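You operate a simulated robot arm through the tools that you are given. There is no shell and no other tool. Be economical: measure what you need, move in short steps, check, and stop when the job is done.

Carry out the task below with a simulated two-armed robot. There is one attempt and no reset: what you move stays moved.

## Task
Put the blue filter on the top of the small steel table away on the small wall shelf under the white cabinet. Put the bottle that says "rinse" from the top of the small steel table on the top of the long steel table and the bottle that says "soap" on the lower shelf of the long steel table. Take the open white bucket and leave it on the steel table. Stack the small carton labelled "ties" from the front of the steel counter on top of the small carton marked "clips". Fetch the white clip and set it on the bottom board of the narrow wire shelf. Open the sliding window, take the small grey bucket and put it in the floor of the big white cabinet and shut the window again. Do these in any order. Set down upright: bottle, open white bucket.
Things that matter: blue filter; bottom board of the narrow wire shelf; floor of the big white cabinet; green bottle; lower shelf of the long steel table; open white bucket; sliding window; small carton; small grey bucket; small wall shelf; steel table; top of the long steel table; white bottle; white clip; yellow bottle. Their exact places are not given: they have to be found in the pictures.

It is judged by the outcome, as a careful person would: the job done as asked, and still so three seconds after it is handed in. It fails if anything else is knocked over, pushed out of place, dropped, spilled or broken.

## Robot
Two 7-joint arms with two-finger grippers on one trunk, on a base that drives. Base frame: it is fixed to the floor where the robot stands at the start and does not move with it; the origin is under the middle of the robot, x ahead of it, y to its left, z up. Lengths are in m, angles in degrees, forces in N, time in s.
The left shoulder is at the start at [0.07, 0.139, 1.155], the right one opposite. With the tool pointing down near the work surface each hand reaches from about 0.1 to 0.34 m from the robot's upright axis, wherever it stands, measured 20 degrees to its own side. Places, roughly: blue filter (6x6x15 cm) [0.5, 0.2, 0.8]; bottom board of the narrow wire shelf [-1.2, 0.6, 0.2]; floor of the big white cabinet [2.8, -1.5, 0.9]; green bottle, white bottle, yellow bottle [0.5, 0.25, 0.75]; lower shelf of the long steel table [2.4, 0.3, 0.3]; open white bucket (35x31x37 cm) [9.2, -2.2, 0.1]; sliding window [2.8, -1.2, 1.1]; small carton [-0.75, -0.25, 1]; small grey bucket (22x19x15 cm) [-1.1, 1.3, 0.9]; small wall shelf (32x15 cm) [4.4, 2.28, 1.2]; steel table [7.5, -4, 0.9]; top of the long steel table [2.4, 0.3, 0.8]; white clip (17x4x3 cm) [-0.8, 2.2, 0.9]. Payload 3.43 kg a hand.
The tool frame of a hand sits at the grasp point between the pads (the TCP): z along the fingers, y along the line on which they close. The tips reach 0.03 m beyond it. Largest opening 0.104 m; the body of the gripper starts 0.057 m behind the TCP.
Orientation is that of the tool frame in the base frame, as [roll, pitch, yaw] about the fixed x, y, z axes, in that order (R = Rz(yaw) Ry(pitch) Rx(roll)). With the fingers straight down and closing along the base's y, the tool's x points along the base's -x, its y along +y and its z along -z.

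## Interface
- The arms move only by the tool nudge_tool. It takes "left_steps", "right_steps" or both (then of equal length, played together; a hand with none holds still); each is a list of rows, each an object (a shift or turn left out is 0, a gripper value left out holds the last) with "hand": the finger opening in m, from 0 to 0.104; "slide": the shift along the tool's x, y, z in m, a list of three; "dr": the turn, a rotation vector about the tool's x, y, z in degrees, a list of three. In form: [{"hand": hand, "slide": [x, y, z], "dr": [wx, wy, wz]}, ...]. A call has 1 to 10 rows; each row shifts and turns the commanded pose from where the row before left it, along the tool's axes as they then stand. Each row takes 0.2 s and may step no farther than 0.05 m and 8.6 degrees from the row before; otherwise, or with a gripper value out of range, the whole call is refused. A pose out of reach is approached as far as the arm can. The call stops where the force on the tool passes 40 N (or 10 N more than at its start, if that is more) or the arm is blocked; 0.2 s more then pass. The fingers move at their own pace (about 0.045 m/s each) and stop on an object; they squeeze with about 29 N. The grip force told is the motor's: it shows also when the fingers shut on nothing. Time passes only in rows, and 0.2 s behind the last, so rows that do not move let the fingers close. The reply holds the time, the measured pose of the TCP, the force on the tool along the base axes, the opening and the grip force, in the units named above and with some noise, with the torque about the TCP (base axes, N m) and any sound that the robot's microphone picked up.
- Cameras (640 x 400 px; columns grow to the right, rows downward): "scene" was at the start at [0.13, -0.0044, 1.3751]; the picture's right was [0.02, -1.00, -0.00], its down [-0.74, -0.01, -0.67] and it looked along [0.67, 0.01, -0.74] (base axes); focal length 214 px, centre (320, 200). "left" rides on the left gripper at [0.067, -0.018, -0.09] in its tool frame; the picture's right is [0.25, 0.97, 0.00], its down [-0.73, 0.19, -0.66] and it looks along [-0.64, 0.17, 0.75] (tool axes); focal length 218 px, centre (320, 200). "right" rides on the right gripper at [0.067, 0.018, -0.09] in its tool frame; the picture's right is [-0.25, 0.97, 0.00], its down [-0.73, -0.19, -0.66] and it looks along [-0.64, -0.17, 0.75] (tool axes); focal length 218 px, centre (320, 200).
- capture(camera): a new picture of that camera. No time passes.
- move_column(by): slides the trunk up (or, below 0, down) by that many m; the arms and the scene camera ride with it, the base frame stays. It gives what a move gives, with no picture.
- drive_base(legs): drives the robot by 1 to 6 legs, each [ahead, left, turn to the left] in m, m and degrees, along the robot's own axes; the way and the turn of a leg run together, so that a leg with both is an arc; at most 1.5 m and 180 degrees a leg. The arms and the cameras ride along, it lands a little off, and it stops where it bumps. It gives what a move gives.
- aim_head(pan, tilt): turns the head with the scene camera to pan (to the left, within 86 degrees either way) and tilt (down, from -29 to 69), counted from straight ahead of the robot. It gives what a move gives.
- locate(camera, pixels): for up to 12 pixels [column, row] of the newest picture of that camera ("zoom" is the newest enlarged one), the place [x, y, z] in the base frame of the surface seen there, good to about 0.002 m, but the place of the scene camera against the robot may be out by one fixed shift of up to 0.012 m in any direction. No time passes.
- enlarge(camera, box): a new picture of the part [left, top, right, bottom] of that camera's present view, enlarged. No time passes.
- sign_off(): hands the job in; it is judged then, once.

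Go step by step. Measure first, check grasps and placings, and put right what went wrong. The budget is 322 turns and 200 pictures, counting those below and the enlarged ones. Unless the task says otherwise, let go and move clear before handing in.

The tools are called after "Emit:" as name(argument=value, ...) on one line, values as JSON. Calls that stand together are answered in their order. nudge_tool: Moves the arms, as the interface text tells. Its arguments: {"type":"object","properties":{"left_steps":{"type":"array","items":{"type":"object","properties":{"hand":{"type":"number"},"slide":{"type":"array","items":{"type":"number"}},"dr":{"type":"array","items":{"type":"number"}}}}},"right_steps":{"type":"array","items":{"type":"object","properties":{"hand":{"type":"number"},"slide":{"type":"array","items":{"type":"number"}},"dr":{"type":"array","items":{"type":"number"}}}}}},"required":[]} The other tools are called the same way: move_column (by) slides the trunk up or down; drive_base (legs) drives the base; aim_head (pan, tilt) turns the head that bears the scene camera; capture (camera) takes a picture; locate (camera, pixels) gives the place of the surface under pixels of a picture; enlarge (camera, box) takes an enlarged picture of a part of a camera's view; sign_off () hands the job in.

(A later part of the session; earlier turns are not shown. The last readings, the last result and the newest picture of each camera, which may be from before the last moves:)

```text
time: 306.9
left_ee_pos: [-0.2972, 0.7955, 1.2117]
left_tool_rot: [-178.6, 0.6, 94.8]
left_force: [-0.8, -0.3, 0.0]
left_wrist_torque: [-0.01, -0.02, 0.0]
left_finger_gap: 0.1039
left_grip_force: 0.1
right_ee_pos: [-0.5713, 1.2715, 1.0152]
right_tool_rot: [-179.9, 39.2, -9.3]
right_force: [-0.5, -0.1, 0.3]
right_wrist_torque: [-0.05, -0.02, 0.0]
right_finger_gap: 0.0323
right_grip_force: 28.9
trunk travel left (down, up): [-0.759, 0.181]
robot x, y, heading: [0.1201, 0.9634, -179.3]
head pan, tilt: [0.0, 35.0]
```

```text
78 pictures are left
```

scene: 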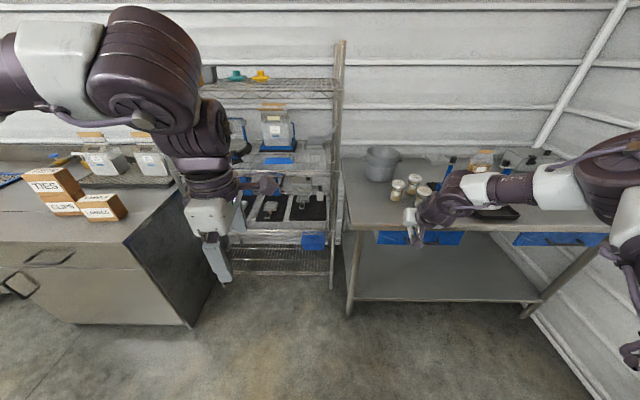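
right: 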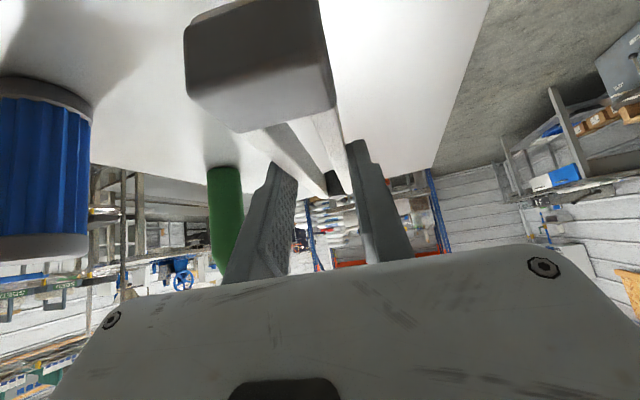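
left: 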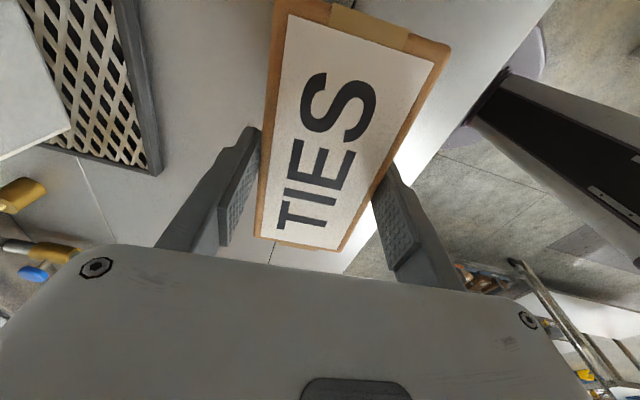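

All items upright. Bring both hands inward a bit, then approach the rack.

Emit:
nudge_tool(left_steps=[{"slide": [0.03, 0.01, 0]}, {"slide": [0.04, 0.01, 0]}, {"slide": [0.04, 0, 0]}], right_steps=[{"slide": [0, 0.03, 0]}, {"slide": [0, 0.03, 0]}, {"slide": [0, 0.02, 0]}])

Emit:
drive_base(legs=[[0.1, 0.48, 0]])

Emit:
move_column(by=-0.4)

Emit:
move_column(by=-0.28)

Emit:
capture(camera="scene")

```text
time: 307.7
left_ee_pos: [-0.2859, 0.9103, 1.2112]
left_tool_rot: [-178.5, 0.8, 94.7]
left_force: [0.6, 0.8, -0.2]
left_wrist_torque: [-0.01, -0.04, 0.0]
left_finger_gap: 0.104
left_grip_force: 0.1
right_ee_pos: [-0.5479, 1.2243, 1.0417]
right_tool_rot: [179.8, 39.4, -9.4]
right_force: [0.3, 0.6, 0.0]
right_wrist_torque: [-0.02, 0.02, 0.01]
right_finger_gap: 0.0324
right_grip_force: 28.8
right hand out of reach, approached as far as the arm can: row 1, 2, 3
trunk travel left (down, up): [-0.759, 0.181]
robot x, y, heading: [0.1179, 0.9636, -179.1]
head pan, tilt: [0.0, 35.0]
```

```text
time: 310.6
left_ee_pos: [-0.3773, 0.433, 1.21]
left_tool_rot: [-178.5, 0.8, 94.7]
left_force: [-0.1, -0.3, 0.1]
left_wrist_torque: [-0.01, 0.02, -0.01]
left_finger_gap: 0.1042
left_grip_force: 0.1
right_ee_pos: [-0.6414, 0.7476, 1.0413]
right_tool_rot: [179.9, 39.3, -9.5]
right_force: [-0.8, -0.2, 0.1]
right_wrist_torque: [-0.02, -0.04, -0.01]
right_finger_gap: 0.0325
right_grip_force: 29.2
trunk travel left (down, up): [-0.759, 0.181]
robot x, y, heading: [0.0264, 0.4859, -179.3]
head pan, tilt: [0.0, 35.0]
```

```text
time: 314.4
left_ee_pos: [-0.3793, 0.4311, 0.8116]
left_tool_rot: [-178.6, 0.6, 94.7]
left_force: [-0.4, -0.4, -0.1]
left_wrist_torque: [0.04, 0.03, 0.0]
left_finger_gap: 0.104
left_grip_force: 0.1
right_ee_pos: [-0.6412, 0.7476, 0.6429]
right_tool_rot: [179.8, 39.4, -9.5]
right_force: [0.4, -0.1, -1.1]
right_wrist_torque: [-0.05, 0.02, -0.01]
right_finger_gap: 0.0325
right_grip_force: 28.7
trunk travel left (down, up): [-0.359, 0.581]
robot x, y, heading: [0.0243, 0.4816, -179.5]
head pan, tilt: [0.0, 35.0]
```

```text
time: 317.3
left_ee_pos: [-0.3777, 0.4303, 0.5301]
left_tool_rot: [-178.5, 0.6, 94.7]
left_force: [-0.1, -1.2, 0.4]
left_wrist_torque: [0.01, 0.01, -0.03]
left_finger_gap: 0.1043
left_grip_force: 0.1
right_ee_pos: [-0.6404, 0.7465, 0.3629]
right_tool_rot: [179.9, 39.4, -9.5]
right_force: [0.0, 0.1, 0.3]
right_wrist_torque: [0.0, -0.02, 0.02]
right_finger_gap: 0.0321
right_grip_force: 29.3
trunk travel left (down, up): [-0.079, 0.861]
robot x, y, heading: [0.0235, 0.4873, -179.3]
head pan, tilt: [0.0, 35.0]
```

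```text
77 pictures are left
```

scene: 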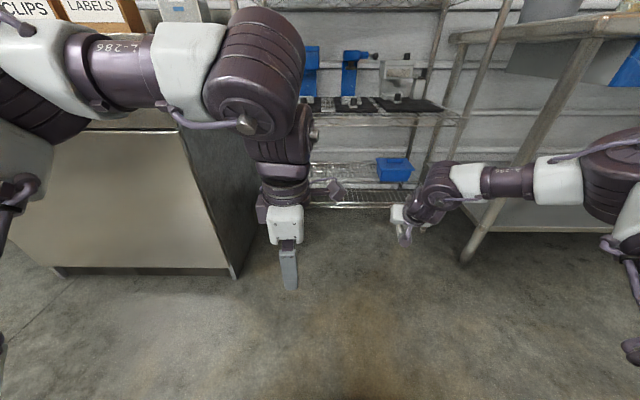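

Emit:
locate(camera="scene", pixels=[[600, 165], [555, 180], [480, 215], [430, 215], [505, 50], [395, 170], [380, 200], [330, 205], [560, 60]])

Emit:
nudge_tool(right_steps=[{"slide": [0.016, 0, 0.0195]}, {"slide": [0.016, 0, 0.0195]}])

```text
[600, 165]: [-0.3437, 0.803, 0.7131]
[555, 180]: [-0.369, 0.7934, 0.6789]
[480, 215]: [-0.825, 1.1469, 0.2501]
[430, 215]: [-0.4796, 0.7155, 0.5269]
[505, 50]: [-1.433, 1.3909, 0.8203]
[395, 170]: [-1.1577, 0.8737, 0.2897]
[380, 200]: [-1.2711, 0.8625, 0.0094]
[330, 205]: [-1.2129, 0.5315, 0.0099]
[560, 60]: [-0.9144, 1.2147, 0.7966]
```

```text
time: 317.9
left_ee_pos: [-0.3799, 0.4306, 0.5292]
left_tool_rot: [-178.6, 0.6, 94.7]
left_force: [0.9, -0.9, 0.2]
left_wrist_torque: [-0.03, 0.02, 0.01]
left_finger_gap: 0.1041
left_grip_force: 0.0
right_ee_pos: [-0.6252, 0.7619, 0.3261]
right_tool_rot: [179.8, 39.5, -9.4]
right_force: [-0.1, 0.5, -1.0]
right_wrist_torque: [0.05, -0.03, -0.01]
right_finger_gap: 0.0323
right_grip_force: 29.8
right hand out of reach, approached as far as the arm can: row 1, 2
trunk travel left (down, up): [-0.079, 0.861]
robot x, y, heading: [0.0245, 0.484, -179.3]
head pan, tilt: [0.0, 35.0]
```

Approach: drive forward 0.46, left 0.06.

Emit:
drive_base(legs=[[0.3, 0.06, 0]])

Emit:
capture(camera="scene")

Emit:
capture(camera="right")

```text
time: 319.9
left_ee_pos: [-0.656, 0.3939, 0.5274]
left_tool_rot: [-178.2, 2.4, 91.8]
left_force: [-1.6, 0.0, -0.5]
left_wrist_torque: [-0.01, -0.05, 0.0]
left_finger_gap: 0.104
left_grip_force: 0.1
right_ee_pos: [-0.9046, 0.7166, 0.3264]
right_tool_rot: [179.2, 39.5, -10.6]
right_force: [0.3, 0.2, -1.8]
right_wrist_torque: [-0.01, 0.03, 0.03]
right_finger_gap: 0.0322
right_grip_force: 29.0
trunk travel left (down, up): [-0.079, 0.861]
robot x, y, heading: [-0.2598, 0.4313, 180.0]
head pan, tilt: [0.0, 35.0]
stopped in leg 1: the robot was blocked; the commanded pose is now the measured one
```

```text
76 pictures are left
```

scene: 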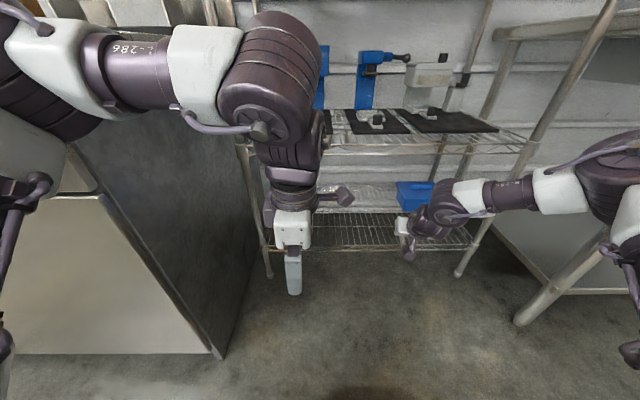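

```text
75 pictures are left
```

right: 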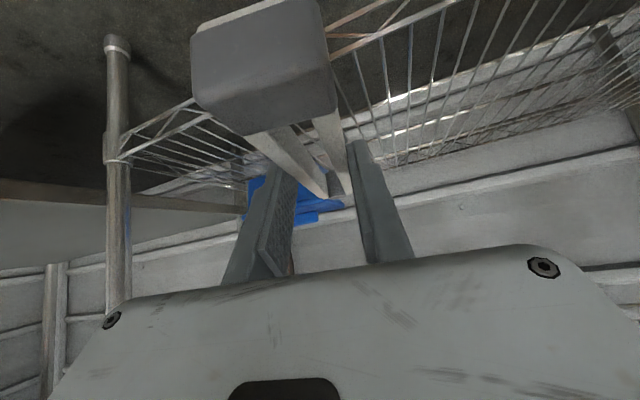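

Blocked — the left arm's elbow met the counter edge. Back off slightly and raise the left arm well above counter height.

Emit:
drive_base(legs=[[-0.06, 0, 0]])

Emit:
nudge_tool(left_steps=[{"slide": [0, 0, -0.045]}, {"slide": [0, 0, -0.045]}, {"slide": [0, 0, -0.045]}, {"slide": [0, 0, -0.045]}, {"slide": [0, 0, -0.045]}, {"slide": [0, 0, -0.045]}, {"slide": [0, 0, -0.045]}])

Emit:
aim_head(pan=20, tilt=30)

Emit:
capture(camera="scene")

```text
time: 320.9
left_ee_pos: [-0.5981, 0.3874, 0.5276]
left_tool_rot: [-178.5, 1.8, 92.2]
left_force: [0.1, -0.2, 0.4]
left_wrist_torque: [-0.02, -0.01, 0.01]
left_finger_gap: 0.104
left_grip_force: 0.0
right_ee_pos: [-0.8477, 0.7117, 0.3273]
right_tool_rot: [179.8, 39.4, -10.0]
right_force: [0.2, 0.9, -0.2]
right_wrist_torque: [0.0, -0.01, -0.02]
right_finger_gap: 0.0326
right_grip_force: 28.9
trunk travel left (down, up): [-0.079, 0.861]
robot x, y, heading: [-0.1985, 0.4293, -179.8]
head pan, tilt: [0.0, 35.0]
```

```text
time: 322.4
left_ee_pos: [-0.6086, 0.4019, 0.7585]
left_tool_rot: [-178.3, 1.7, 92.3]
left_force: [0.0, 0.7, -0.1]
left_wrist_torque: [0.03, 0.01, -0.01]
left_finger_gap: 0.1042
left_grip_force: 0.0
left hand out of reach, approached as far as the arm can: row 6, 7
right_ee_pos: [-0.8471, 0.7108, 0.3286]
right_tool_rot: [179.8, 39.4, -10.1]
right_force: [-0.5, -0.4, -1.0]
right_wrist_torque: [0.04, -0.01, 0.0]
right_finger_gap: 0.0323
right_grip_force: 28.8
trunk travel left (down, up): [-0.079, 0.861]
robot x, y, heading: [-0.2039, 0.4322, -180.0]
head pan, tilt: [0.0, 35.0]
```

```text
time: 323.3
left_ee_pos: [-0.6077, 0.4026, 0.7585]
left_tool_rot: [-178.3, 1.7, 92.3]
left_force: [0.3, 0.0, 0.3]
left_wrist_torque: [0.01, -0.02, 0.0]
left_finger_gap: 0.104
left_grip_force: 0.1
right_ee_pos: [-0.8478, 0.7124, 0.3281]
right_tool_rot: [179.6, 39.5, -10.0]
right_force: [1.0, -0.9, -0.2]
right_wrist_torque: [0.01, -0.02, 0.01]
right_finger_gap: 0.0326
right_grip_force: 28.8
trunk travel left (down, up): [-0.079, 0.861]
robot x, y, heading: [-0.1937, 0.4312, -179.9]
head pan, tilt: [20.0, 30.0]
```

```text
74 pictures are left
```

scene: 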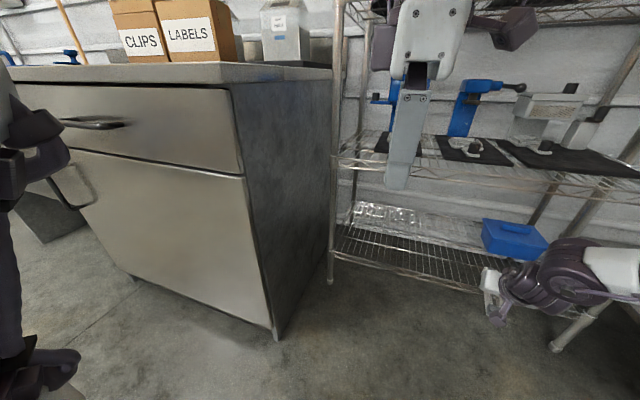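

Emit:
locate(camera="scene", pixels=[[40, 150], [40, 370], [230, 85], [332, 75], [278, 335], [340, 160], [330, 275], [490, 150], [245, 180], [100, 120]])

```text
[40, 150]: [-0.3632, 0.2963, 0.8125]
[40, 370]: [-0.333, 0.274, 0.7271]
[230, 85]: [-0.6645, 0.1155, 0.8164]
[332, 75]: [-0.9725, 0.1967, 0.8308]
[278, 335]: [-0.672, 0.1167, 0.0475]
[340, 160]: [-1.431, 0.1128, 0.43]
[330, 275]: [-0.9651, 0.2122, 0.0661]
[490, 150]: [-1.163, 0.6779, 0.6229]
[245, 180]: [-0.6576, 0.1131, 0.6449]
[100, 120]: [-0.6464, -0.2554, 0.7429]
```

Emit:
drive_base(legs=[[0.15, 0, 0]])

Emit:
capture(camera="scene")

```text
time: 324.6
left_ee_pos: [-0.7556, 0.4025, 0.7594]
left_tool_rot: [-178.3, 1.7, 92.2]
left_force: [0.1, -0.5, -0.9]
left_wrist_torque: [0.0, -0.02, 0.01]
left_finger_gap: 0.104
left_grip_force: 0.1
right_ee_pos: [-0.9949, 0.7125, 0.3276]
right_tool_rot: [179.8, 39.4, -10.1]
right_force: [-0.7, -0.2, -0.9]
right_wrist_torque: [-0.01, -0.01, 0.03]
right_finger_gap: 0.0324
right_grip_force: 29.0
trunk travel left (down, up): [-0.079, 0.861]
robot x, y, heading: [-0.3513, 0.4301, -180.3]
head pan, tilt: [20.0, 30.0]
```

```text
73 pictures are left
```

scene: 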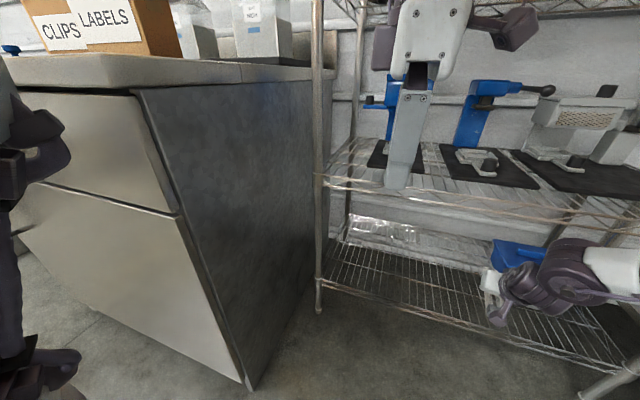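

Emit:
drive_base(legs=[[0.09, 0.02, 0]])

Emit:
capture(camera="right")

Emit:
locate(camera="right", pixels=[[400, 100], [420, 60], [350, 120], [450, 100]])

Emit:
capture(camera="scene")

```text
time: 325.9
left_ee_pos: [-0.8345, 0.3867, 0.7611]
left_tool_rot: [-178.1, 1.6, 91.5]
left_force: [-0.6, 0.8, 0.5]
left_wrist_torque: [0.03, -0.02, 0.02]
left_finger_gap: 0.1041
left_grip_force: 0.0
right_ee_pos: [-1.0618, 0.6972, 0.3208]
right_tool_rot: [179.9, 38.1, -9.7]
right_force: [0.3, -1.1, -1.0]
right_wrist_torque: [0.02, 0.02, 0.0]
right_finger_gap: 0.0322
right_grip_force: 29.1
trunk travel left (down, up): [-0.079, 0.861]
robot x, y, heading: [-0.4311, 0.413, 179.2]
head pan, tilt: [20.0, 30.0]
stopped in leg 1: the robot was blocked; the commanded pose is now the measured one
```

```text
72 pictures are left
```

right: 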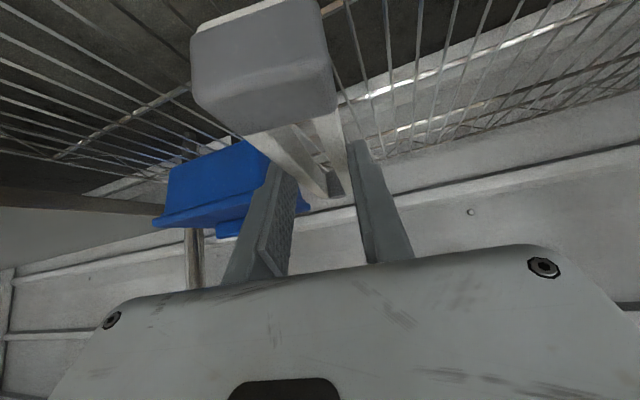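

```text
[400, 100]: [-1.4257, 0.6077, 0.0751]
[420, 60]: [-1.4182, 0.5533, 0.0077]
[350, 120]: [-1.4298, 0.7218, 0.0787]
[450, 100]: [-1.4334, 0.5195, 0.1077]
```

```text
71 pictures are left
```

scene: 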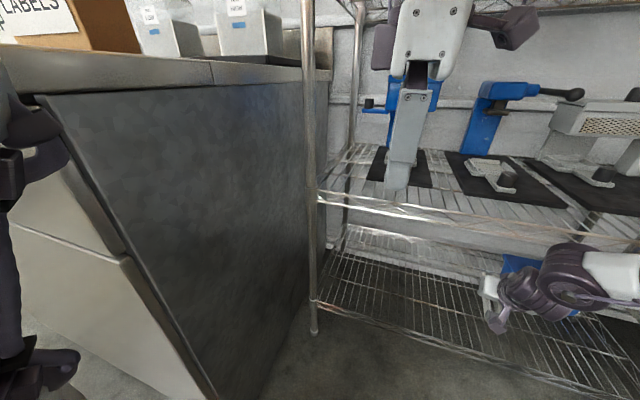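

The right wrist likely touched the rim of the shelf above. Back off 4 cm, lower 5 cm, then go in.

Emit:
drive_base(legs=[[-0.05, 0, 0]])

Emit:
move_column(by=-0.05)

Emit:
drive_base(legs=[[0.085, 0, 0]])

Emit:
capture(camera="scene")

```text
time: 326.8
left_ee_pos: [-0.7875, 0.3862, 0.7605]
left_tool_rot: [-178.2, 1.6, 91.7]
left_force: [-0.2, -0.1, 0.3]
left_wrist_torque: [0.02, 0.01, 0.01]
left_finger_gap: 0.1039
left_grip_force: 0.1
right_ee_pos: [-1.0131, 0.6967, 0.3199]
right_tool_rot: [-179.9, 37.9, -9.8]
right_force: [0.7, -0.2, -0.4]
right_wrist_torque: [-0.02, -0.02, 0.0]
right_finger_gap: 0.0323
right_grip_force: 29.3
trunk travel left (down, up): [-0.079, 0.861]
robot x, y, heading: [-0.3836, 0.4121, 179.6]
head pan, tilt: [20.0, 30.0]
```

```text
time: 327.7
left_ee_pos: [-0.7872, 0.3874, 0.711]
left_tool_rot: [-178.2, 1.6, 91.6]
left_force: [0.4, 0.8, -0.1]
left_wrist_torque: [0.0, -0.01, -0.05]
left_finger_gap: 0.1039
left_grip_force: 0.1
right_ee_pos: [-1.0144, 0.6961, 0.2688]
right_tool_rot: [180.0, 38.0, -9.8]
right_force: [-0.1, 0.0, -0.5]
right_wrist_torque: [0.0, -0.02, 0.0]
right_finger_gap: 0.0323
right_grip_force: 29.2
trunk travel left (down, up): [-0.029, 0.911]
robot x, y, heading: [-0.3816, 0.4101, 179.3]
head pan, tilt: [20.0, 30.0]
```

```text
time: 328.8
left_ee_pos: [-0.8718, 0.3873, 0.7099]
left_tool_rot: [-178.2, 1.8, 91.6]
left_force: [-0.1, 0.0, 0.0]
left_wrist_torque: [-0.02, -0.01, -0.02]
left_finger_gap: 0.1037
left_grip_force: 0.0
right_ee_pos: [-1.0984, 0.6977, 0.2685]
right_tool_rot: [180.0, 37.9, -9.9]
right_force: [0.1, -0.2, -1.3]
right_wrist_torque: [0.01, -0.01, 0.01]
right_finger_gap: 0.0324
right_grip_force: 29.0
trunk travel left (down, up): [-0.029, 0.911]
robot x, y, heading: [-0.4692, 0.4097, 179.4]
head pan, tilt: [20.0, 30.0]
```

```text
70 pictures are left
```

scene: 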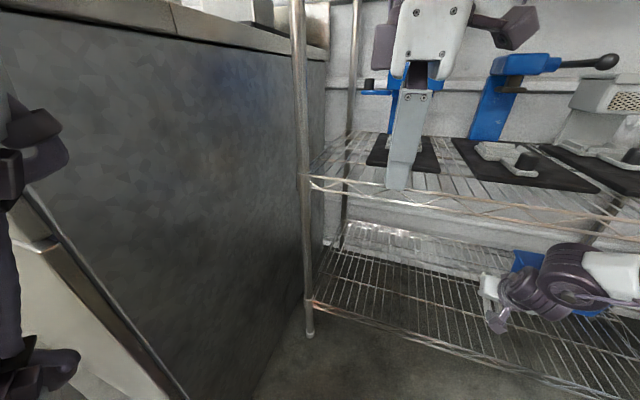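

Emit:
move_column(by=-0.02)

Emit:
move_column(by=-0.005)

Emit:
move_column(by=-0.004)

Emit:
enlarge(camera="scene", box=[420, 220, 640, 380])

```text
time: 329.4
left_ee_pos: [-0.8727, 0.3875, 0.6897]
left_tool_rot: [-178.2, 1.6, 91.6]
left_force: [-0.4, 0.1, -0.5]
left_wrist_torque: [0.01, 0.0, 0.01]
left_finger_gap: 0.1039
left_grip_force: 0.0
right_ee_pos: [-1.0995, 0.6977, 0.2482]
right_tool_rot: [180.0, 37.9, -9.7]
right_force: [0.4, -0.6, -0.7]
right_wrist_torque: [0.0, -0.01, -0.02]
right_finger_gap: 0.0326
right_grip_force: 28.2
trunk travel left (down, up): [-0.009, 0.931]
robot x, y, heading: [-0.4651, 0.4124, 179.4]
head pan, tilt: [20.0, 30.0]
```

```text
time: 330.0
left_ee_pos: [-0.8727, 0.3883, 0.6855]
left_tool_rot: [-178.2, 1.7, 91.6]
left_force: [0.6, 0.1, -0.5]
left_wrist_torque: [0.01, 0.0, 0.0]
left_finger_gap: 0.1041
left_grip_force: 0.0
right_ee_pos: [-1.1002, 0.697, 0.2432]
right_tool_rot: [-180.0, 37.8, -9.8]
right_force: [-0.3, -0.5, -0.5]
right_wrist_torque: [0.02, 0.0, -0.01]
right_finger_gap: 0.0324
right_grip_force: 29.0
trunk travel left (down, up): [-0.004, 0.936]
robot x, y, heading: [-0.4638, 0.4126, 179.4]
head pan, tilt: [20.0, 30.0]
```

```text
time: 330.5
left_ee_pos: [-0.8721, 0.3881, 0.681]
left_tool_rot: [-178.3, 1.7, 91.6]
left_force: [-0.1, 0.6, -0.2]
left_wrist_torque: [-0.01, 0.02, -0.02]
left_finger_gap: 0.1039
left_grip_force: 0.1
right_ee_pos: [-1.1003, 0.6982, 0.2378]
right_tool_rot: [-179.9, 37.8, -9.8]
right_force: [0.0, -0.6, 0.1]
right_wrist_torque: [-0.03, -0.02, 0.03]
right_finger_gap: 0.0324
right_grip_force: 29.1
trunk travel left (down, up): [0.0, 0.94]
robot x, y, heading: [-0.4653, 0.4077, 179.6]
head pan, tilt: [20.0, 30.0]
```

```text
2.50 times, centred on (530, 300) of scene
```

zoom: 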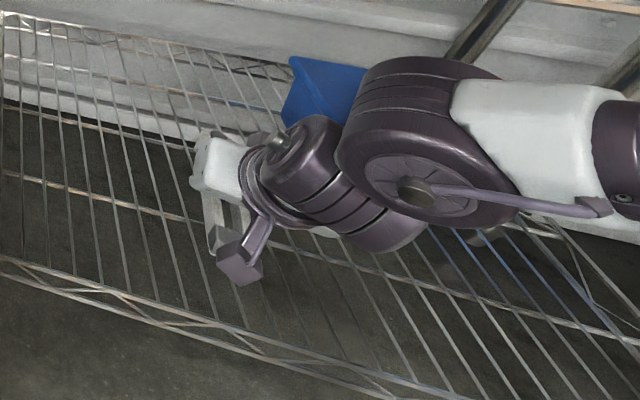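

Trunk at its lower limit; finish with the arm in small steps.

Emit:
nudge_tool(right_steps=[{"slide": [0.0025, 0, 0.003]}, {"slide": [0, 0, 0]}])

Emit:
nudge_tool(right_steps=[{"slide": [0.0025, 0, 0.003]}, {"slide": [0, 0, 0]}])

Emit:
nudge_tool(right_steps=[{"slide": [0.0025, 0, 0.003]}, {"slide": [0, 0, 0]}])

```text
time: 331.1
left_ee_pos: [-0.8736, 0.3871, 0.6808]
left_tool_rot: [-178.2, 1.7, 91.6]
left_force: [-0.4, 0.6, -0.1]
left_wrist_torque: [-0.02, -0.01, 0.04]
left_finger_gap: 0.1039
left_grip_force: 0.0
right_ee_pos: [-1.0989, 0.6981, 0.2404]
right_tool_rot: [180.0, 37.8, -9.8]
right_force: [0.1, 0.2, 0.0]
right_wrist_torque: [-0.02, -0.01, -0.02]
right_finger_gap: 0.0326
right_grip_force: 29.0
right hand out of reach, approached as far as the arm can: row 1
trunk travel left (down, up): [0.0, 0.94]
robot x, y, heading: [-0.4673, 0.4094, 179.2]
head pan, tilt: [20.0, 30.0]
```

```text
time: 331.7
left_ee_pos: [-0.8729, 0.3875, 0.6814]
left_tool_rot: [-178.3, 1.6, 91.5]
left_force: [0.0, 0.1, 0.3]
left_wrist_torque: [0.06, 0.03, 0.0]
left_finger_gap: 0.104
left_grip_force: 0.1
right_ee_pos: [-1.0985, 0.6973, 0.2395]
right_tool_rot: [-180.0, 38.0, -9.7]
right_force: [0.8, 1.1, 0.1]
right_wrist_torque: [-0.01, -0.01, -0.03]
right_finger_gap: 0.0325
right_grip_force: 29.4
right hand out of reach, approached as far as the arm can: row 1
trunk travel left (down, up): [0.0, 0.94]
robot x, y, heading: [-0.4684, 0.4125, 179.4]
head pan, tilt: [20.0, 30.0]
```

```text
time: 332.3
left_ee_pos: [-0.8725, 0.3872, 0.6814]
left_tool_rot: [-178.3, 1.7, 91.6]
left_force: [0.0, 0.6, 0.0]
left_wrist_torque: [0.01, 0.02, -0.02]
left_finger_gap: 0.1045
left_grip_force: 0.0
right_ee_pos: [-1.0965, 0.6993, 0.2376]
right_tool_rot: [179.9, 38.0, -9.8]
right_force: [-0.3, 0.1, 0.8]
right_wrist_torque: [0.01, 0.07, 0.02]
right_finger_gap: 0.0323
right_grip_force: 28.6
right hand out of reach, approached as far as the arm can: row 1
trunk travel left (down, up): [0.0, 0.94]
robot x, y, heading: [-0.4712, 0.4086, 179.5]
head pan, tilt: [20.0, 30.0]
```

Emit:
nudge_tool(right_steps=[{"slide": [0.004, -0.012, 0.005]}, {"slide": [0, 0, 0]}])

Emit:
nudge_tool(right_steps=[{"slide": [0.004, -0.012, 0.005]}, {"slide": [0, 0, 0]}])

Emit:
enlarge(camera="right", box=[160, 0, 480, 200])

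```text
time: 332.9
left_ee_pos: [-0.8725, 0.3868, 0.6828]
left_tool_rot: [-178.0, 1.6, 91.6]
left_force: [-0.4, -0.4, -0.4]
left_wrist_torque: [0.02, 0.0, -0.02]
left_finger_gap: 0.1041
left_grip_force: 0.2
right_ee_pos: [-1.0979, 0.7097, 0.2352]
right_tool_rot: [179.9, 38.4, -9.7]
right_force: [-3.8, -4.8, 17.0]
right_wrist_torque: [-0.04, 0.4, 0.19]
right_finger_gap: 0.0325
right_grip_force: 28.8
trunk travel left (down, up): [0.0, 0.94]
robot x, y, heading: [-0.4667, 0.4117, 179.3]
head pan, tilt: [20.0, 30.0]
```

```text
time: 333.5
left_ee_pos: [-0.8713, 0.3865, 0.6835]
left_tool_rot: [-178.0, 1.5, 91.6]
left_force: [-0.4, -0.1, 0.3]
left_wrist_torque: [0.0, -0.04, 0.0]
left_finger_gap: 0.1039
left_grip_force: 0.1
right_ee_pos: [-1.0959, 0.7197, 0.2318]
right_tool_rot: [179.7, 38.8, -9.9]
right_force: [-6.3, -9.3, 31.1]
right_wrist_torque: [-0.09, 0.55, 0.12]
right_finger_gap: 0.0322
right_grip_force: 29.2
trunk travel left (down, up): [0.0, 0.94]
robot x, y, heading: [-0.4684, 0.4136, 179.2]
head pan, tilt: [20.0, 30.0]
```

```text
2.00 times, centred on (320, 100) of right
```

zoom: 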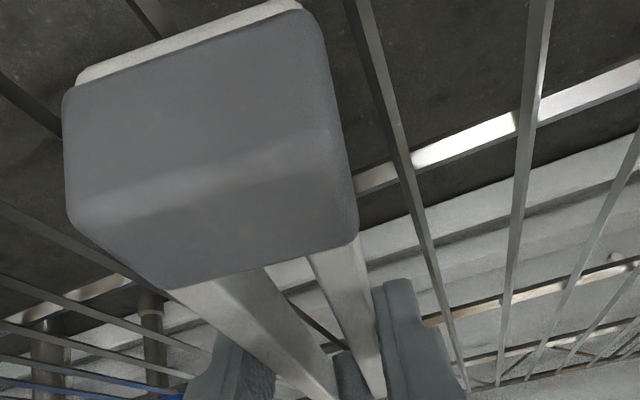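

Contact confirmed. Ease, release, lift 3.5 cm, and back out.

Emit:
nudge_tool(right_steps=[{"slide": [-0.003, 0, -0.003]}, {"hand": 0.05}, {"hand": 0.07}, {"hand": 0.08}, {"hand": 0.08}])

Emit:
move_column(by=0.035)

Emit:
capture(camera="right")

Emit:
drive_base(legs=[[-0.12, 0, 0], [-0.2, 0, 0]])

Emit:
aim_head(pan=-5, tilt=30)

Emit:
capture(camera="scene")

```text
time: 334.7
left_ee_pos: [-0.8712, 0.3874, 0.6837]
left_tool_rot: [-178.0, 1.5, 91.4]
left_force: [-0.3, -0.3, 0.1]
left_wrist_torque: [0.02, 0.02, -0.03]
left_finger_gap: 0.1038
left_grip_force: 0.2
right_ee_pos: [-1.0918, 0.7258, 0.2309]
right_tool_rot: [-179.8, 38.2, -10.0]
right_force: [21.1, 13.9, 25.6]
right_wrist_torque: [-0.37, -0.23, 0.36]
right_finger_gap: 0.0635
right_grip_force: 0.2
trunk travel left (down, up): [0.0, 0.94]
robot x, y, heading: [-0.464, 0.4097, 179.3]
head pan, tilt: [20.0, 30.0]
```

```text
time: 335.5
left_ee_pos: [-0.8733, 0.3862, 0.7155]
left_tool_rot: [-178.2, 1.7, 91.6]
left_force: [-0.6, -0.5, -0.3]
left_wrist_torque: [0.01, 0.01, 0.01]
left_finger_gap: 0.1042
left_grip_force: 0.0
right_ee_pos: [-1.0945, 0.7215, 0.2626]
right_tool_rot: [179.9, 37.9, -9.8]
right_force: [0.7, 0.6, -0.6]
right_wrist_torque: [-0.04, -0.03, 0.01]
right_finger_gap: 0.08
right_grip_force: 0.0
trunk travel left (down, up): [-0.035, 0.905]
robot x, y, heading: [-0.4663, 0.4136, 179.4]
head pan, tilt: [20.0, 30.0]
```

```text
67 pictures are left
```

right: 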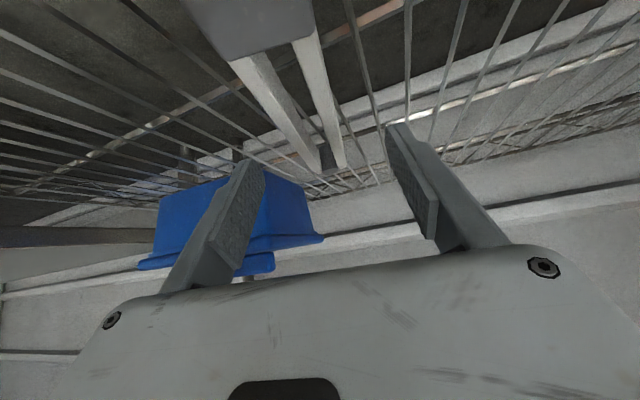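

```text
time: 337.9
left_ee_pos: [-0.5517, 0.3843, 0.7157]
left_tool_rot: [-178.1, 1.8, 91.4]
left_force: [0.0, -0.7, 0.2]
left_wrist_torque: [0.01, 0.01, 0.0]
left_finger_gap: 0.1038
left_grip_force: 0.0
right_ee_pos: [-0.7707, 0.7205, 0.2642]
right_tool_rot: [180.0, 38.0, -10.0]
right_force: [0.1, 0.6, -0.2]
right_wrist_torque: [-0.01, -0.01, -0.01]
right_finger_gap: 0.08
right_grip_force: 0.1
trunk travel left (down, up): [-0.035, 0.905]
robot x, y, heading: [-0.1411, 0.4007, 179.4]
head pan, tilt: [20.0, 30.0]
```

```text
time: 338.8
left_ee_pos: [-0.5507, 0.3846, 0.7162]
left_tool_rot: [-178.2, 1.7, 91.4]
left_force: [0.5, 0.6, 0.1]
left_wrist_torque: [-0.02, 0.02, -0.01]
left_finger_gap: 0.1038
left_grip_force: 0.1
right_ee_pos: [-0.7718, 0.7214, 0.264]
right_tool_rot: [-180.0, 37.9, -9.9]
right_force: [0.2, 0.0, 0.0]
right_wrist_torque: [0.01, -0.01, -0.02]
right_finger_gap: 0.08
right_grip_force: 0.1
trunk travel left (down, up): [-0.035, 0.905]
robot x, y, heading: [-0.1457, 0.4081, 179.4]
head pan, tilt: [-5.0, 30.0]
```

```text
66 pictures are left
```

scene: 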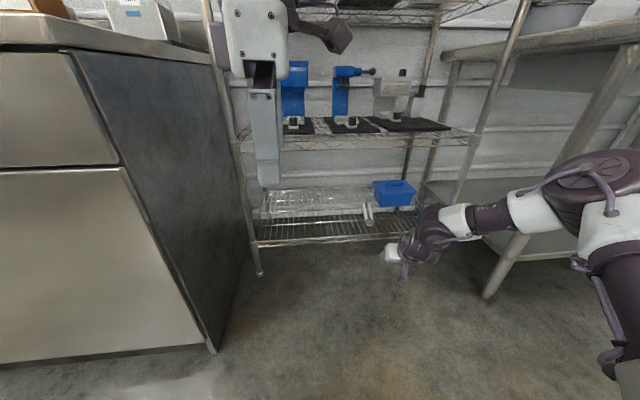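

Clip is on the bottom board beside the blue box. Next the grey bucket: raise trunk and inspect it.

Emit:
move_column(by=0.4)

Emit:
move_column(by=0.4)

Emit:
drive_base(legs=[[-0.1, -0.42, 0]])

Emit:
aim_head(pan=-15, tilt=30)

Emit:
capture(camera="scene")

```text
time: 342.7
left_ee_pos: [-0.5502, 0.3852, 1.1154]
left_tool_rot: [-178.2, 1.7, 91.5]
left_force: [0.0, 0.5, 0.3]
left_wrist_torque: [0.02, 0.0, 0.02]
left_finger_gap: 0.1043
left_grip_force: 0.0
right_ee_pos: [-0.7712, 0.7206, 0.6634]
right_tool_rot: [180.0, 37.9, -10.0]
right_force: [0.2, 0.6, 0.2]
right_wrist_torque: [0.0, 0.01, 0.0]
right_finger_gap: 0.0799
right_grip_force: 0.0
trunk travel left (down, up): [-0.435, 0.505]
robot x, y, heading: [-0.1442, 0.4043, 179.3]
head pan, tilt: [-5.0, 30.0]
```

```text
time: 346.5
left_ee_pos: [-0.551, 0.385, 1.5161]
left_tool_rot: [-178.2, 1.8, 91.4]
left_force: [0.8, 0.1, 0.3]
left_wrist_torque: [0.03, 0.0, 0.01]
left_finger_gap: 0.104
left_grip_force: 0.1
right_ee_pos: [-0.7704, 0.7204, 1.0646]
right_tool_rot: [179.9, 38.0, -9.9]
right_force: [-1.2, 0.5, -0.5]
right_wrist_torque: [-0.02, -0.01, 0.01]
right_finger_gap: 0.0801
right_grip_force: 0.0
trunk travel left (down, up): [-0.835, 0.105]
robot x, y, heading: [-0.1435, 0.4097, 179.1]
head pan, tilt: [-5.0, 30.0]
```

```text
time: 349.1
left_ee_pos: [-0.4463, 0.7945, 1.5171]
left_tool_rot: [-178.2, 1.6, 91.9]
left_force: [0.3, -0.4, 0.0]
left_wrist_torque: [0.04, 0.01, 0.02]
left_finger_gap: 0.104
left_grip_force: 0.0
right_ee_pos: [-0.6692, 1.1278, 1.0636]
right_tool_rot: [-179.8, 37.8, -9.4]
right_force: [-0.6, 1.3, 0.2]
right_wrist_torque: [-0.04, 0.0, -0.01]
right_finger_gap: 0.0798
right_grip_force: 0.0
trunk travel left (down, up): [-0.835, 0.105]
robot x, y, heading: [-0.0383, 0.8243, 179.5]
head pan, tilt: [-5.0, 30.0]
```

```text
time: 349.8
left_ee_pos: [-0.4453, 0.7971, 1.5157]
left_tool_rot: [-178.1, 1.6, 91.9]
left_force: [0.6, -0.1, 0.2]
left_wrist_torque: [0.01, -0.02, -0.02]
left_finger_gap: 0.1039
left_grip_force: 0.1
right_ee_pos: [-0.6692, 1.1298, 1.0643]
right_tool_rot: [180.0, 37.9, -9.5]
right_force: [-0.3, -1.3, 0.2]
right_wrist_torque: [-0.02, 0.01, 0.0]
right_finger_gap: 0.0801
right_grip_force: 0.1
trunk travel left (down, up): [-0.835, 0.105]
robot x, y, heading: [-0.0415, 0.8191, 179.8]
head pan, tilt: [-15.0, 30.0]
```

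```text
65 pictures are left
```

scene: 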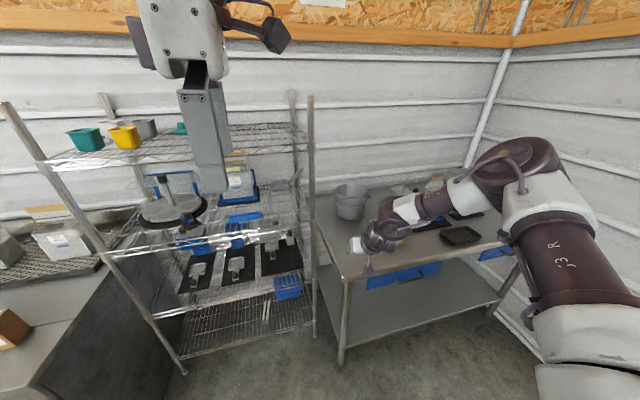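

Emit:
enlarge(camera="scene", box=[315, 170, 415, 260])

Emit:
locate(camera="zoom", pixels=[[120, 100], [340, 90], [230, 125], [240, 290], [230, 60], [135, 200], [320, 250], [230, 200], [200, 140]])

Emit:
capture(camera="right")

```text
4.44 times, centred on (365, 215) of scene
```

zoom: 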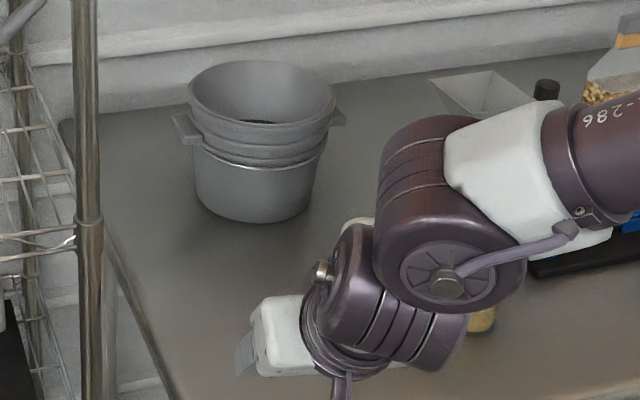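

```text
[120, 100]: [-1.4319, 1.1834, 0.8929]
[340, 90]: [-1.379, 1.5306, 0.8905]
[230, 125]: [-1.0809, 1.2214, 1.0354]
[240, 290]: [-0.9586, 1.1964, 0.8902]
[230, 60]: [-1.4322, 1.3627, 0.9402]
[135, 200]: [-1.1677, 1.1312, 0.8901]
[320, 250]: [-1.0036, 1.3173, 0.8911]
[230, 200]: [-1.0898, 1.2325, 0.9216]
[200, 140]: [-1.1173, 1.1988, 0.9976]
```

```text
63 pictures are left
```

right: 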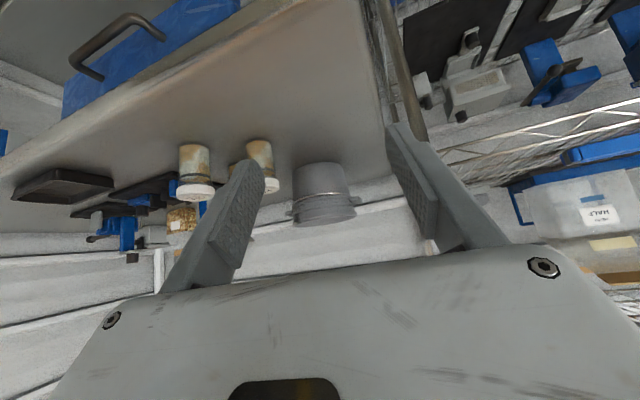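

Emit:
locate(camera="zoom", pixels=[[262, 128], [191, 95], [333, 98], [262, 64], [182, 128], [340, 118], [215, 122], [310, 120], [262, 175], [255, 215], [225, 115]])

```text
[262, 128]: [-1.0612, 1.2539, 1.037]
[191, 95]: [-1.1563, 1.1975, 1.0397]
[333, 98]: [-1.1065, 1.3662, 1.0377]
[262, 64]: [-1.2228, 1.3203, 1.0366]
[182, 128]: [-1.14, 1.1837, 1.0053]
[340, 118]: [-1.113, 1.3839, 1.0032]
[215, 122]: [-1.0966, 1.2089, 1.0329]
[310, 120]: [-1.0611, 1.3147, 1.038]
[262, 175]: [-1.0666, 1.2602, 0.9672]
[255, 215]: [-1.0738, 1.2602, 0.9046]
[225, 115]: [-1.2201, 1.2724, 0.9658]
```

Bucket: centre ≈(-1.14,1.283), rim z≈1.028, ears along y. I'll grip the wall between ear and front with the pitched right hand, robot heading ≈230°. Turn, then move along y, stop short in x.

Emit:
move_column(by=0.06)

Emit:
drive_base(legs=[[0.0, 0.0, 50.4], [-0.521, -0.437, 0], [0.15, -0.18, 0]])

Emit:
aim_head(pan=-30, tilt=40)

Emit:
capture(camera="scene")

Emit:
capture(camera="right")

```text
time: 350.8
left_ee_pos: [-0.4461, 0.7964, 1.576]
left_tool_rot: [-178.2, 1.6, 91.9]
left_force: [-0.5, 0.6, 0.1]
left_wrist_torque: [-0.03, 0.01, 0.0]
left_finger_gap: 0.104
left_grip_force: 0.1
right_ee_pos: [-0.6689, 1.1298, 1.1253]
right_tool_rot: [-180.0, 37.9, -9.5]
right_force: [0.1, 0.3, 0.3]
right_wrist_torque: [-0.02, -0.02, 0.01]
right_finger_gap: 0.08
right_grip_force: 0.0
trunk travel left (down, up): [-0.895, 0.045]
robot x, y, heading: [-0.0384, 0.8204, 179.7]
head pan, tilt: [-15.0, 30.0]
```

```text
time: 358.3
left_ee_pos: [-0.5131, 1.1778, 1.5765]
left_tool_rot: [-178.1, 1.3, 142.7]
left_force: [0.9, -0.6, -0.6]
left_wrist_torque: [0.01, 0.04, 0.01]
left_finger_gap: 0.1041
left_grip_force: 0.2
right_ee_pos: [-0.9139, 1.2154, 1.1262]
right_tool_rot: [-179.8, 38.2, 41.4]
right_force: [0.0, 0.2, -0.4]
right_wrist_torque: [0.06, 0.01, -0.05]
right_finger_gap: 0.0802
right_grip_force: 0.1
trunk travel left (down, up): [-0.895, 0.045]
robot x, y, heading: [-0.2818, 1.5092, -129.5]
head pan, tilt: [-15.0, 30.0]
```

```text
time: 359.1
left_ee_pos: [-0.5176, 1.1772, 1.5766]
left_tool_rot: [-178.2, 1.6, 142.7]
left_force: [-0.3, 0.1, -0.4]
left_wrist_torque: [0.0, 0.0, 0.03]
left_finger_gap: 0.1041
left_grip_force: 0.0
right_ee_pos: [-0.9168, 1.2162, 1.1247]
right_tool_rot: [-179.9, 38.0, 41.2]
right_force: [0.2, -0.1, 0.1]
right_wrist_torque: [0.02, 0.0, 0.02]
right_finger_gap: 0.08
right_grip_force: 0.1
trunk travel left (down, up): [-0.895, 0.045]
robot x, y, heading: [-0.2824, 1.5104, -129.7]
head pan, tilt: [-30.0, 40.0]
```

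```text
62 pictures are left
```

scene: 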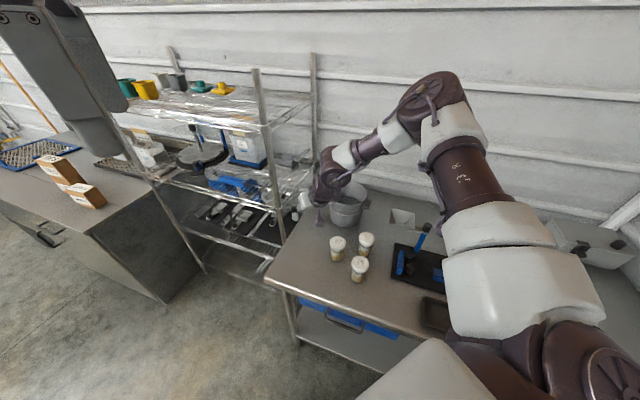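

```text
61 pictures are left
```

right: 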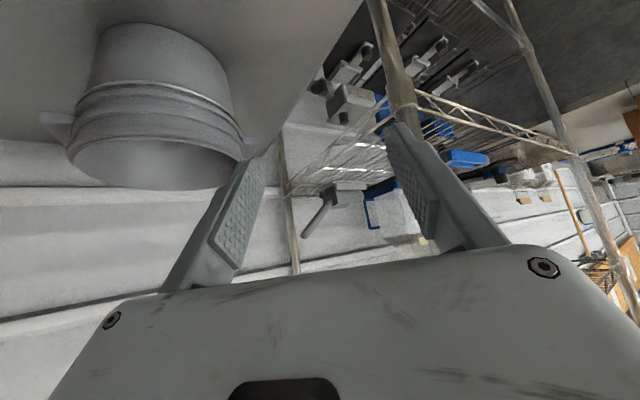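

Emit:
locate(camera="right", pixels=[[240, 152], [235, 120], [70, 150], [160, 187], [110, 178], [210, 182], [55, 125], [150, 100], [222, 100], [150, 140]])

Emit:
enlarge(camera="right", box=[30, 10, 290, 200])

```text
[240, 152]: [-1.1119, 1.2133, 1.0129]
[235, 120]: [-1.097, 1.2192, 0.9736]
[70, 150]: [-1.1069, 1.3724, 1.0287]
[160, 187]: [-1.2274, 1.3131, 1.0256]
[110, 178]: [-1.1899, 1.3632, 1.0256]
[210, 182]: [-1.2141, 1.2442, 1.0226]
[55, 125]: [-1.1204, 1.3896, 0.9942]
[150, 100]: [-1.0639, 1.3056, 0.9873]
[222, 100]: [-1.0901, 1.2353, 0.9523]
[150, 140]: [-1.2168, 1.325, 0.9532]
```

```text
2.11 times, centred on (160, 105) of right
```

zoom: 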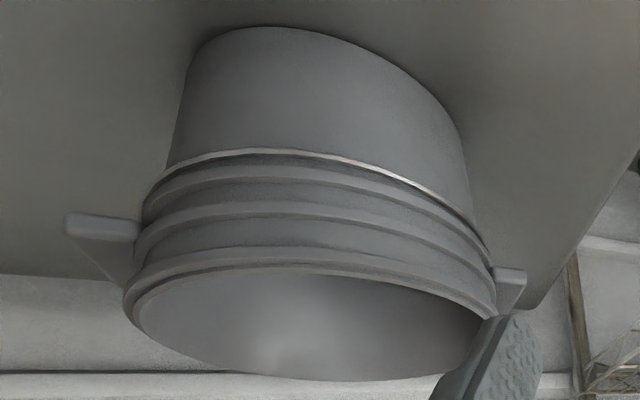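

Recomputed: centre (-1.143,1.29), r≈0.087; near ear is ~53° away from my grip point (-1.086,1.225). Move over it.

Emit:
drive_base(legs=[[0.101, -0.136, 0]])

Emit:
capture(camera="right")

Emit:
enlarge(camera="scene", box=[250, 120, 450, 270])

```text
time: 360.5
left_ee_pos: [-0.6843, 1.1887, 1.5773]
left_tool_rot: [-178.1, 1.5, 142.8]
left_force: [0.3, -0.4, -0.4]
left_wrist_torque: [-0.03, 0.05, -0.01]
left_finger_gap: 0.104
left_grip_force: 0.1
right_ee_pos: [-1.084, 1.2276, 1.1261]
right_tool_rot: [-180.0, 38.2, 41.5]
right_force: [0.7, -0.8, 1.2]
right_wrist_torque: [0.0, 0.04, 0.01]
right_finger_gap: 0.0799
right_grip_force: 0.1
trunk travel left (down, up): [-0.895, 0.045]
robot x, y, heading: [-0.4503, 1.5232, -129.6]
head pan, tilt: [-30.0, 40.0]
```

```text
59 pictures are left
```

right: 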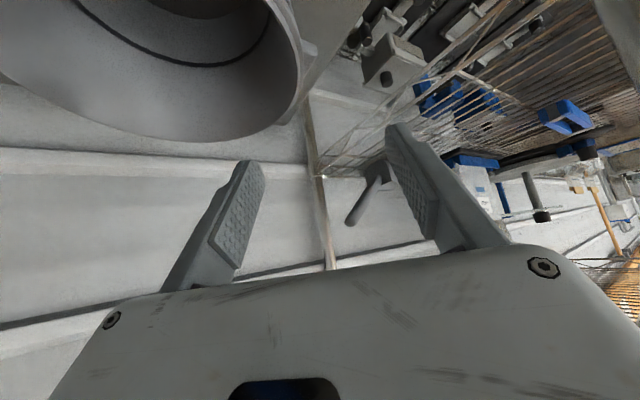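

```text
2.67 times, centred on (350, 195) of scene
```

zoom: 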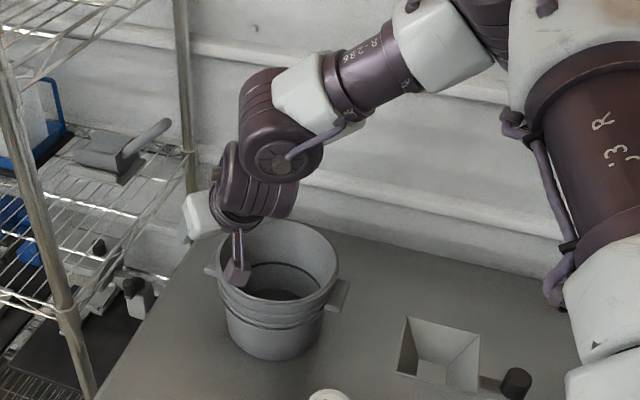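

Fingers straddle the wall. Lower 0.1 and close.

Emit:
move_column(by=-0.07)

Emit:
capture(camera="right")

```text
time: 361.6
left_ee_pos: [-0.688, 1.1899, 1.5063]
left_tool_rot: [-178.2, 1.6, 142.8]
left_force: [0.0, -0.8, 0.0]
left_wrist_torque: [0.0, -0.02, -0.02]
left_finger_gap: 0.104
left_grip_force: 0.1
right_ee_pos: [-1.087, 1.2278, 1.0536]
right_tool_rot: [179.8, 37.9, 41.5]
right_force: [-0.9, 0.4, -0.5]
right_wrist_torque: [0.01, 0.01, 0.02]
right_finger_gap: 0.0799
right_grip_force: 0.0
trunk travel left (down, up): [-0.825, 0.115]
robot x, y, heading: [-0.4508, 1.521, -129.3]
head pan, tilt: [-30.0, 40.0]
```

```text
57 pictures are left
```

right: 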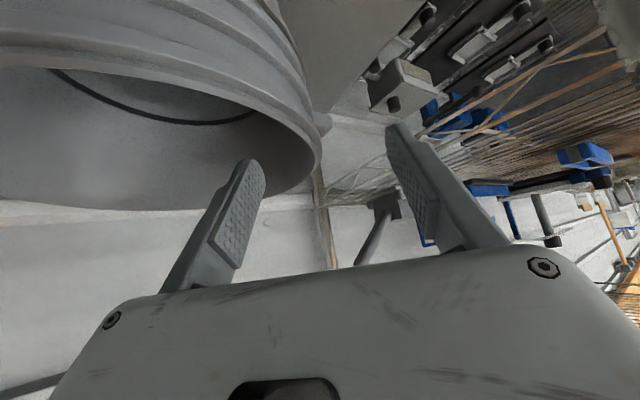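

Emit:
move_column(by=-0.033)

Emit:
nudge_tool(right_steps=[{"hand": 0.06}, {"hand": 0.03}, {"hand": 0.0}, {"hand": 0.0}, {"hand": 0.0}, {"hand": 0.0}])

Emit:
capture(camera="right")

```text
time: 362.4
left_ee_pos: [-0.6875, 1.1906, 1.473]
left_tool_rot: [-178.2, 1.6, 142.8]
left_force: [0.5, -0.6, 0.5]
left_wrist_torque: [0.0, -0.02, 0.0]
left_finger_gap: 0.1039
left_grip_force: 0.0
right_ee_pos: [-1.0862, 1.2259, 1.021]
right_tool_rot: [179.9, 38.0, 41.4]
right_force: [-0.1, 0.2, -0.7]
right_wrist_torque: [-0.01, -0.05, 0.03]
right_finger_gap: 0.0803
right_grip_force: 0.0
trunk travel left (down, up): [-0.792, 0.148]
robot x, y, heading: [-0.4508, 1.522, -129.4]
head pan, tilt: [-30.0, 40.0]
```

```text
time: 363.8
left_ee_pos: [-0.6889, 1.1899, 1.4738]
left_tool_rot: [-178.1, 1.6, 142.8]
left_force: [0.0, 0.6, -0.6]
left_wrist_torque: [0.0, -0.01, 0.0]
left_finger_gap: 0.1041
left_grip_force: 0.1
right_ee_pos: [-1.0862, 1.2272, 1.0225]
right_tool_rot: [-179.8, 38.0, 41.4]
right_force: [-2.1, 1.9, 4.8]
right_wrist_torque: [0.76, 0.66, 0.07]
right_finger_gap: 0.006
right_grip_force: 29.0
trunk travel left (down, up): [-0.792, 0.148]
robot x, y, heading: [-0.4521, 1.5243, -129.6]
head pan, tilt: [-30.0, 40.0]
```

```text
56 pictures are left
```

right: 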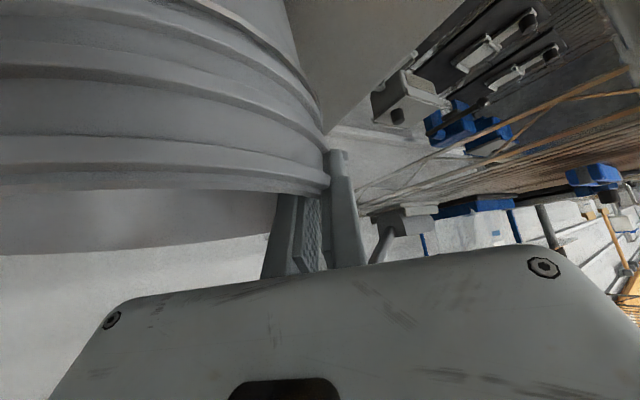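

Gripped the wall (gap 6 mm). Lift and check.

Emit:
move_column(by=0.05)

Emit:
move_column(by=0.09)

Emit:
capture(camera="scene")

```text
time: 364.7
left_ee_pos: [-0.6887, 1.1897, 1.5238]
left_tool_rot: [-178.2, 1.6, 142.7]
left_force: [0.1, 0.8, -0.7]
left_wrist_torque: [0.04, -0.01, -0.01]
left_finger_gap: 0.1039
left_grip_force: 0.1
right_ee_pos: [-1.0882, 1.2271, 1.0709]
right_tool_rot: [179.8, 37.9, 41.4]
right_force: [-0.7, -0.1, -2.4]
right_wrist_torque: [-0.13, -0.09, 0.01]
right_finger_gap: 0.0061
right_grip_force: 29.3
trunk travel left (down, up): [-0.842, 0.098]
robot x, y, heading: [-0.4501, 1.5208, -129.2]
head pan, tilt: [-30.0, 40.0]
```

```text
time: 365.9
left_ee_pos: [-0.6879, 1.1894, 1.6136]
left_tool_rot: [-178.2, 1.6, 142.8]
left_force: [-0.2, -1.1, -0.2]
left_wrist_torque: [-0.03, -0.01, 0.01]
left_finger_gap: 0.104
left_grip_force: 0.0
right_ee_pos: [-1.0883, 1.2268, 1.1618]
right_tool_rot: [179.9, 37.9, 41.3]
right_force: [0.0, 0.0, -1.4]
right_wrist_torque: [-0.11, -0.05, -0.04]
right_finger_gap: 0.006
right_grip_force: 28.9
trunk travel left (down, up): [-0.932, 0.008]
robot x, y, heading: [-0.4496, 1.5194, -129.3]
head pan, tilt: [-30.0, 40.0]
```

```text
55 pictures are left
```

scene: 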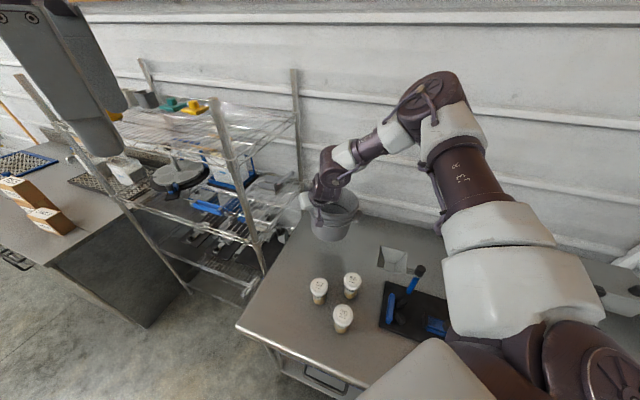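

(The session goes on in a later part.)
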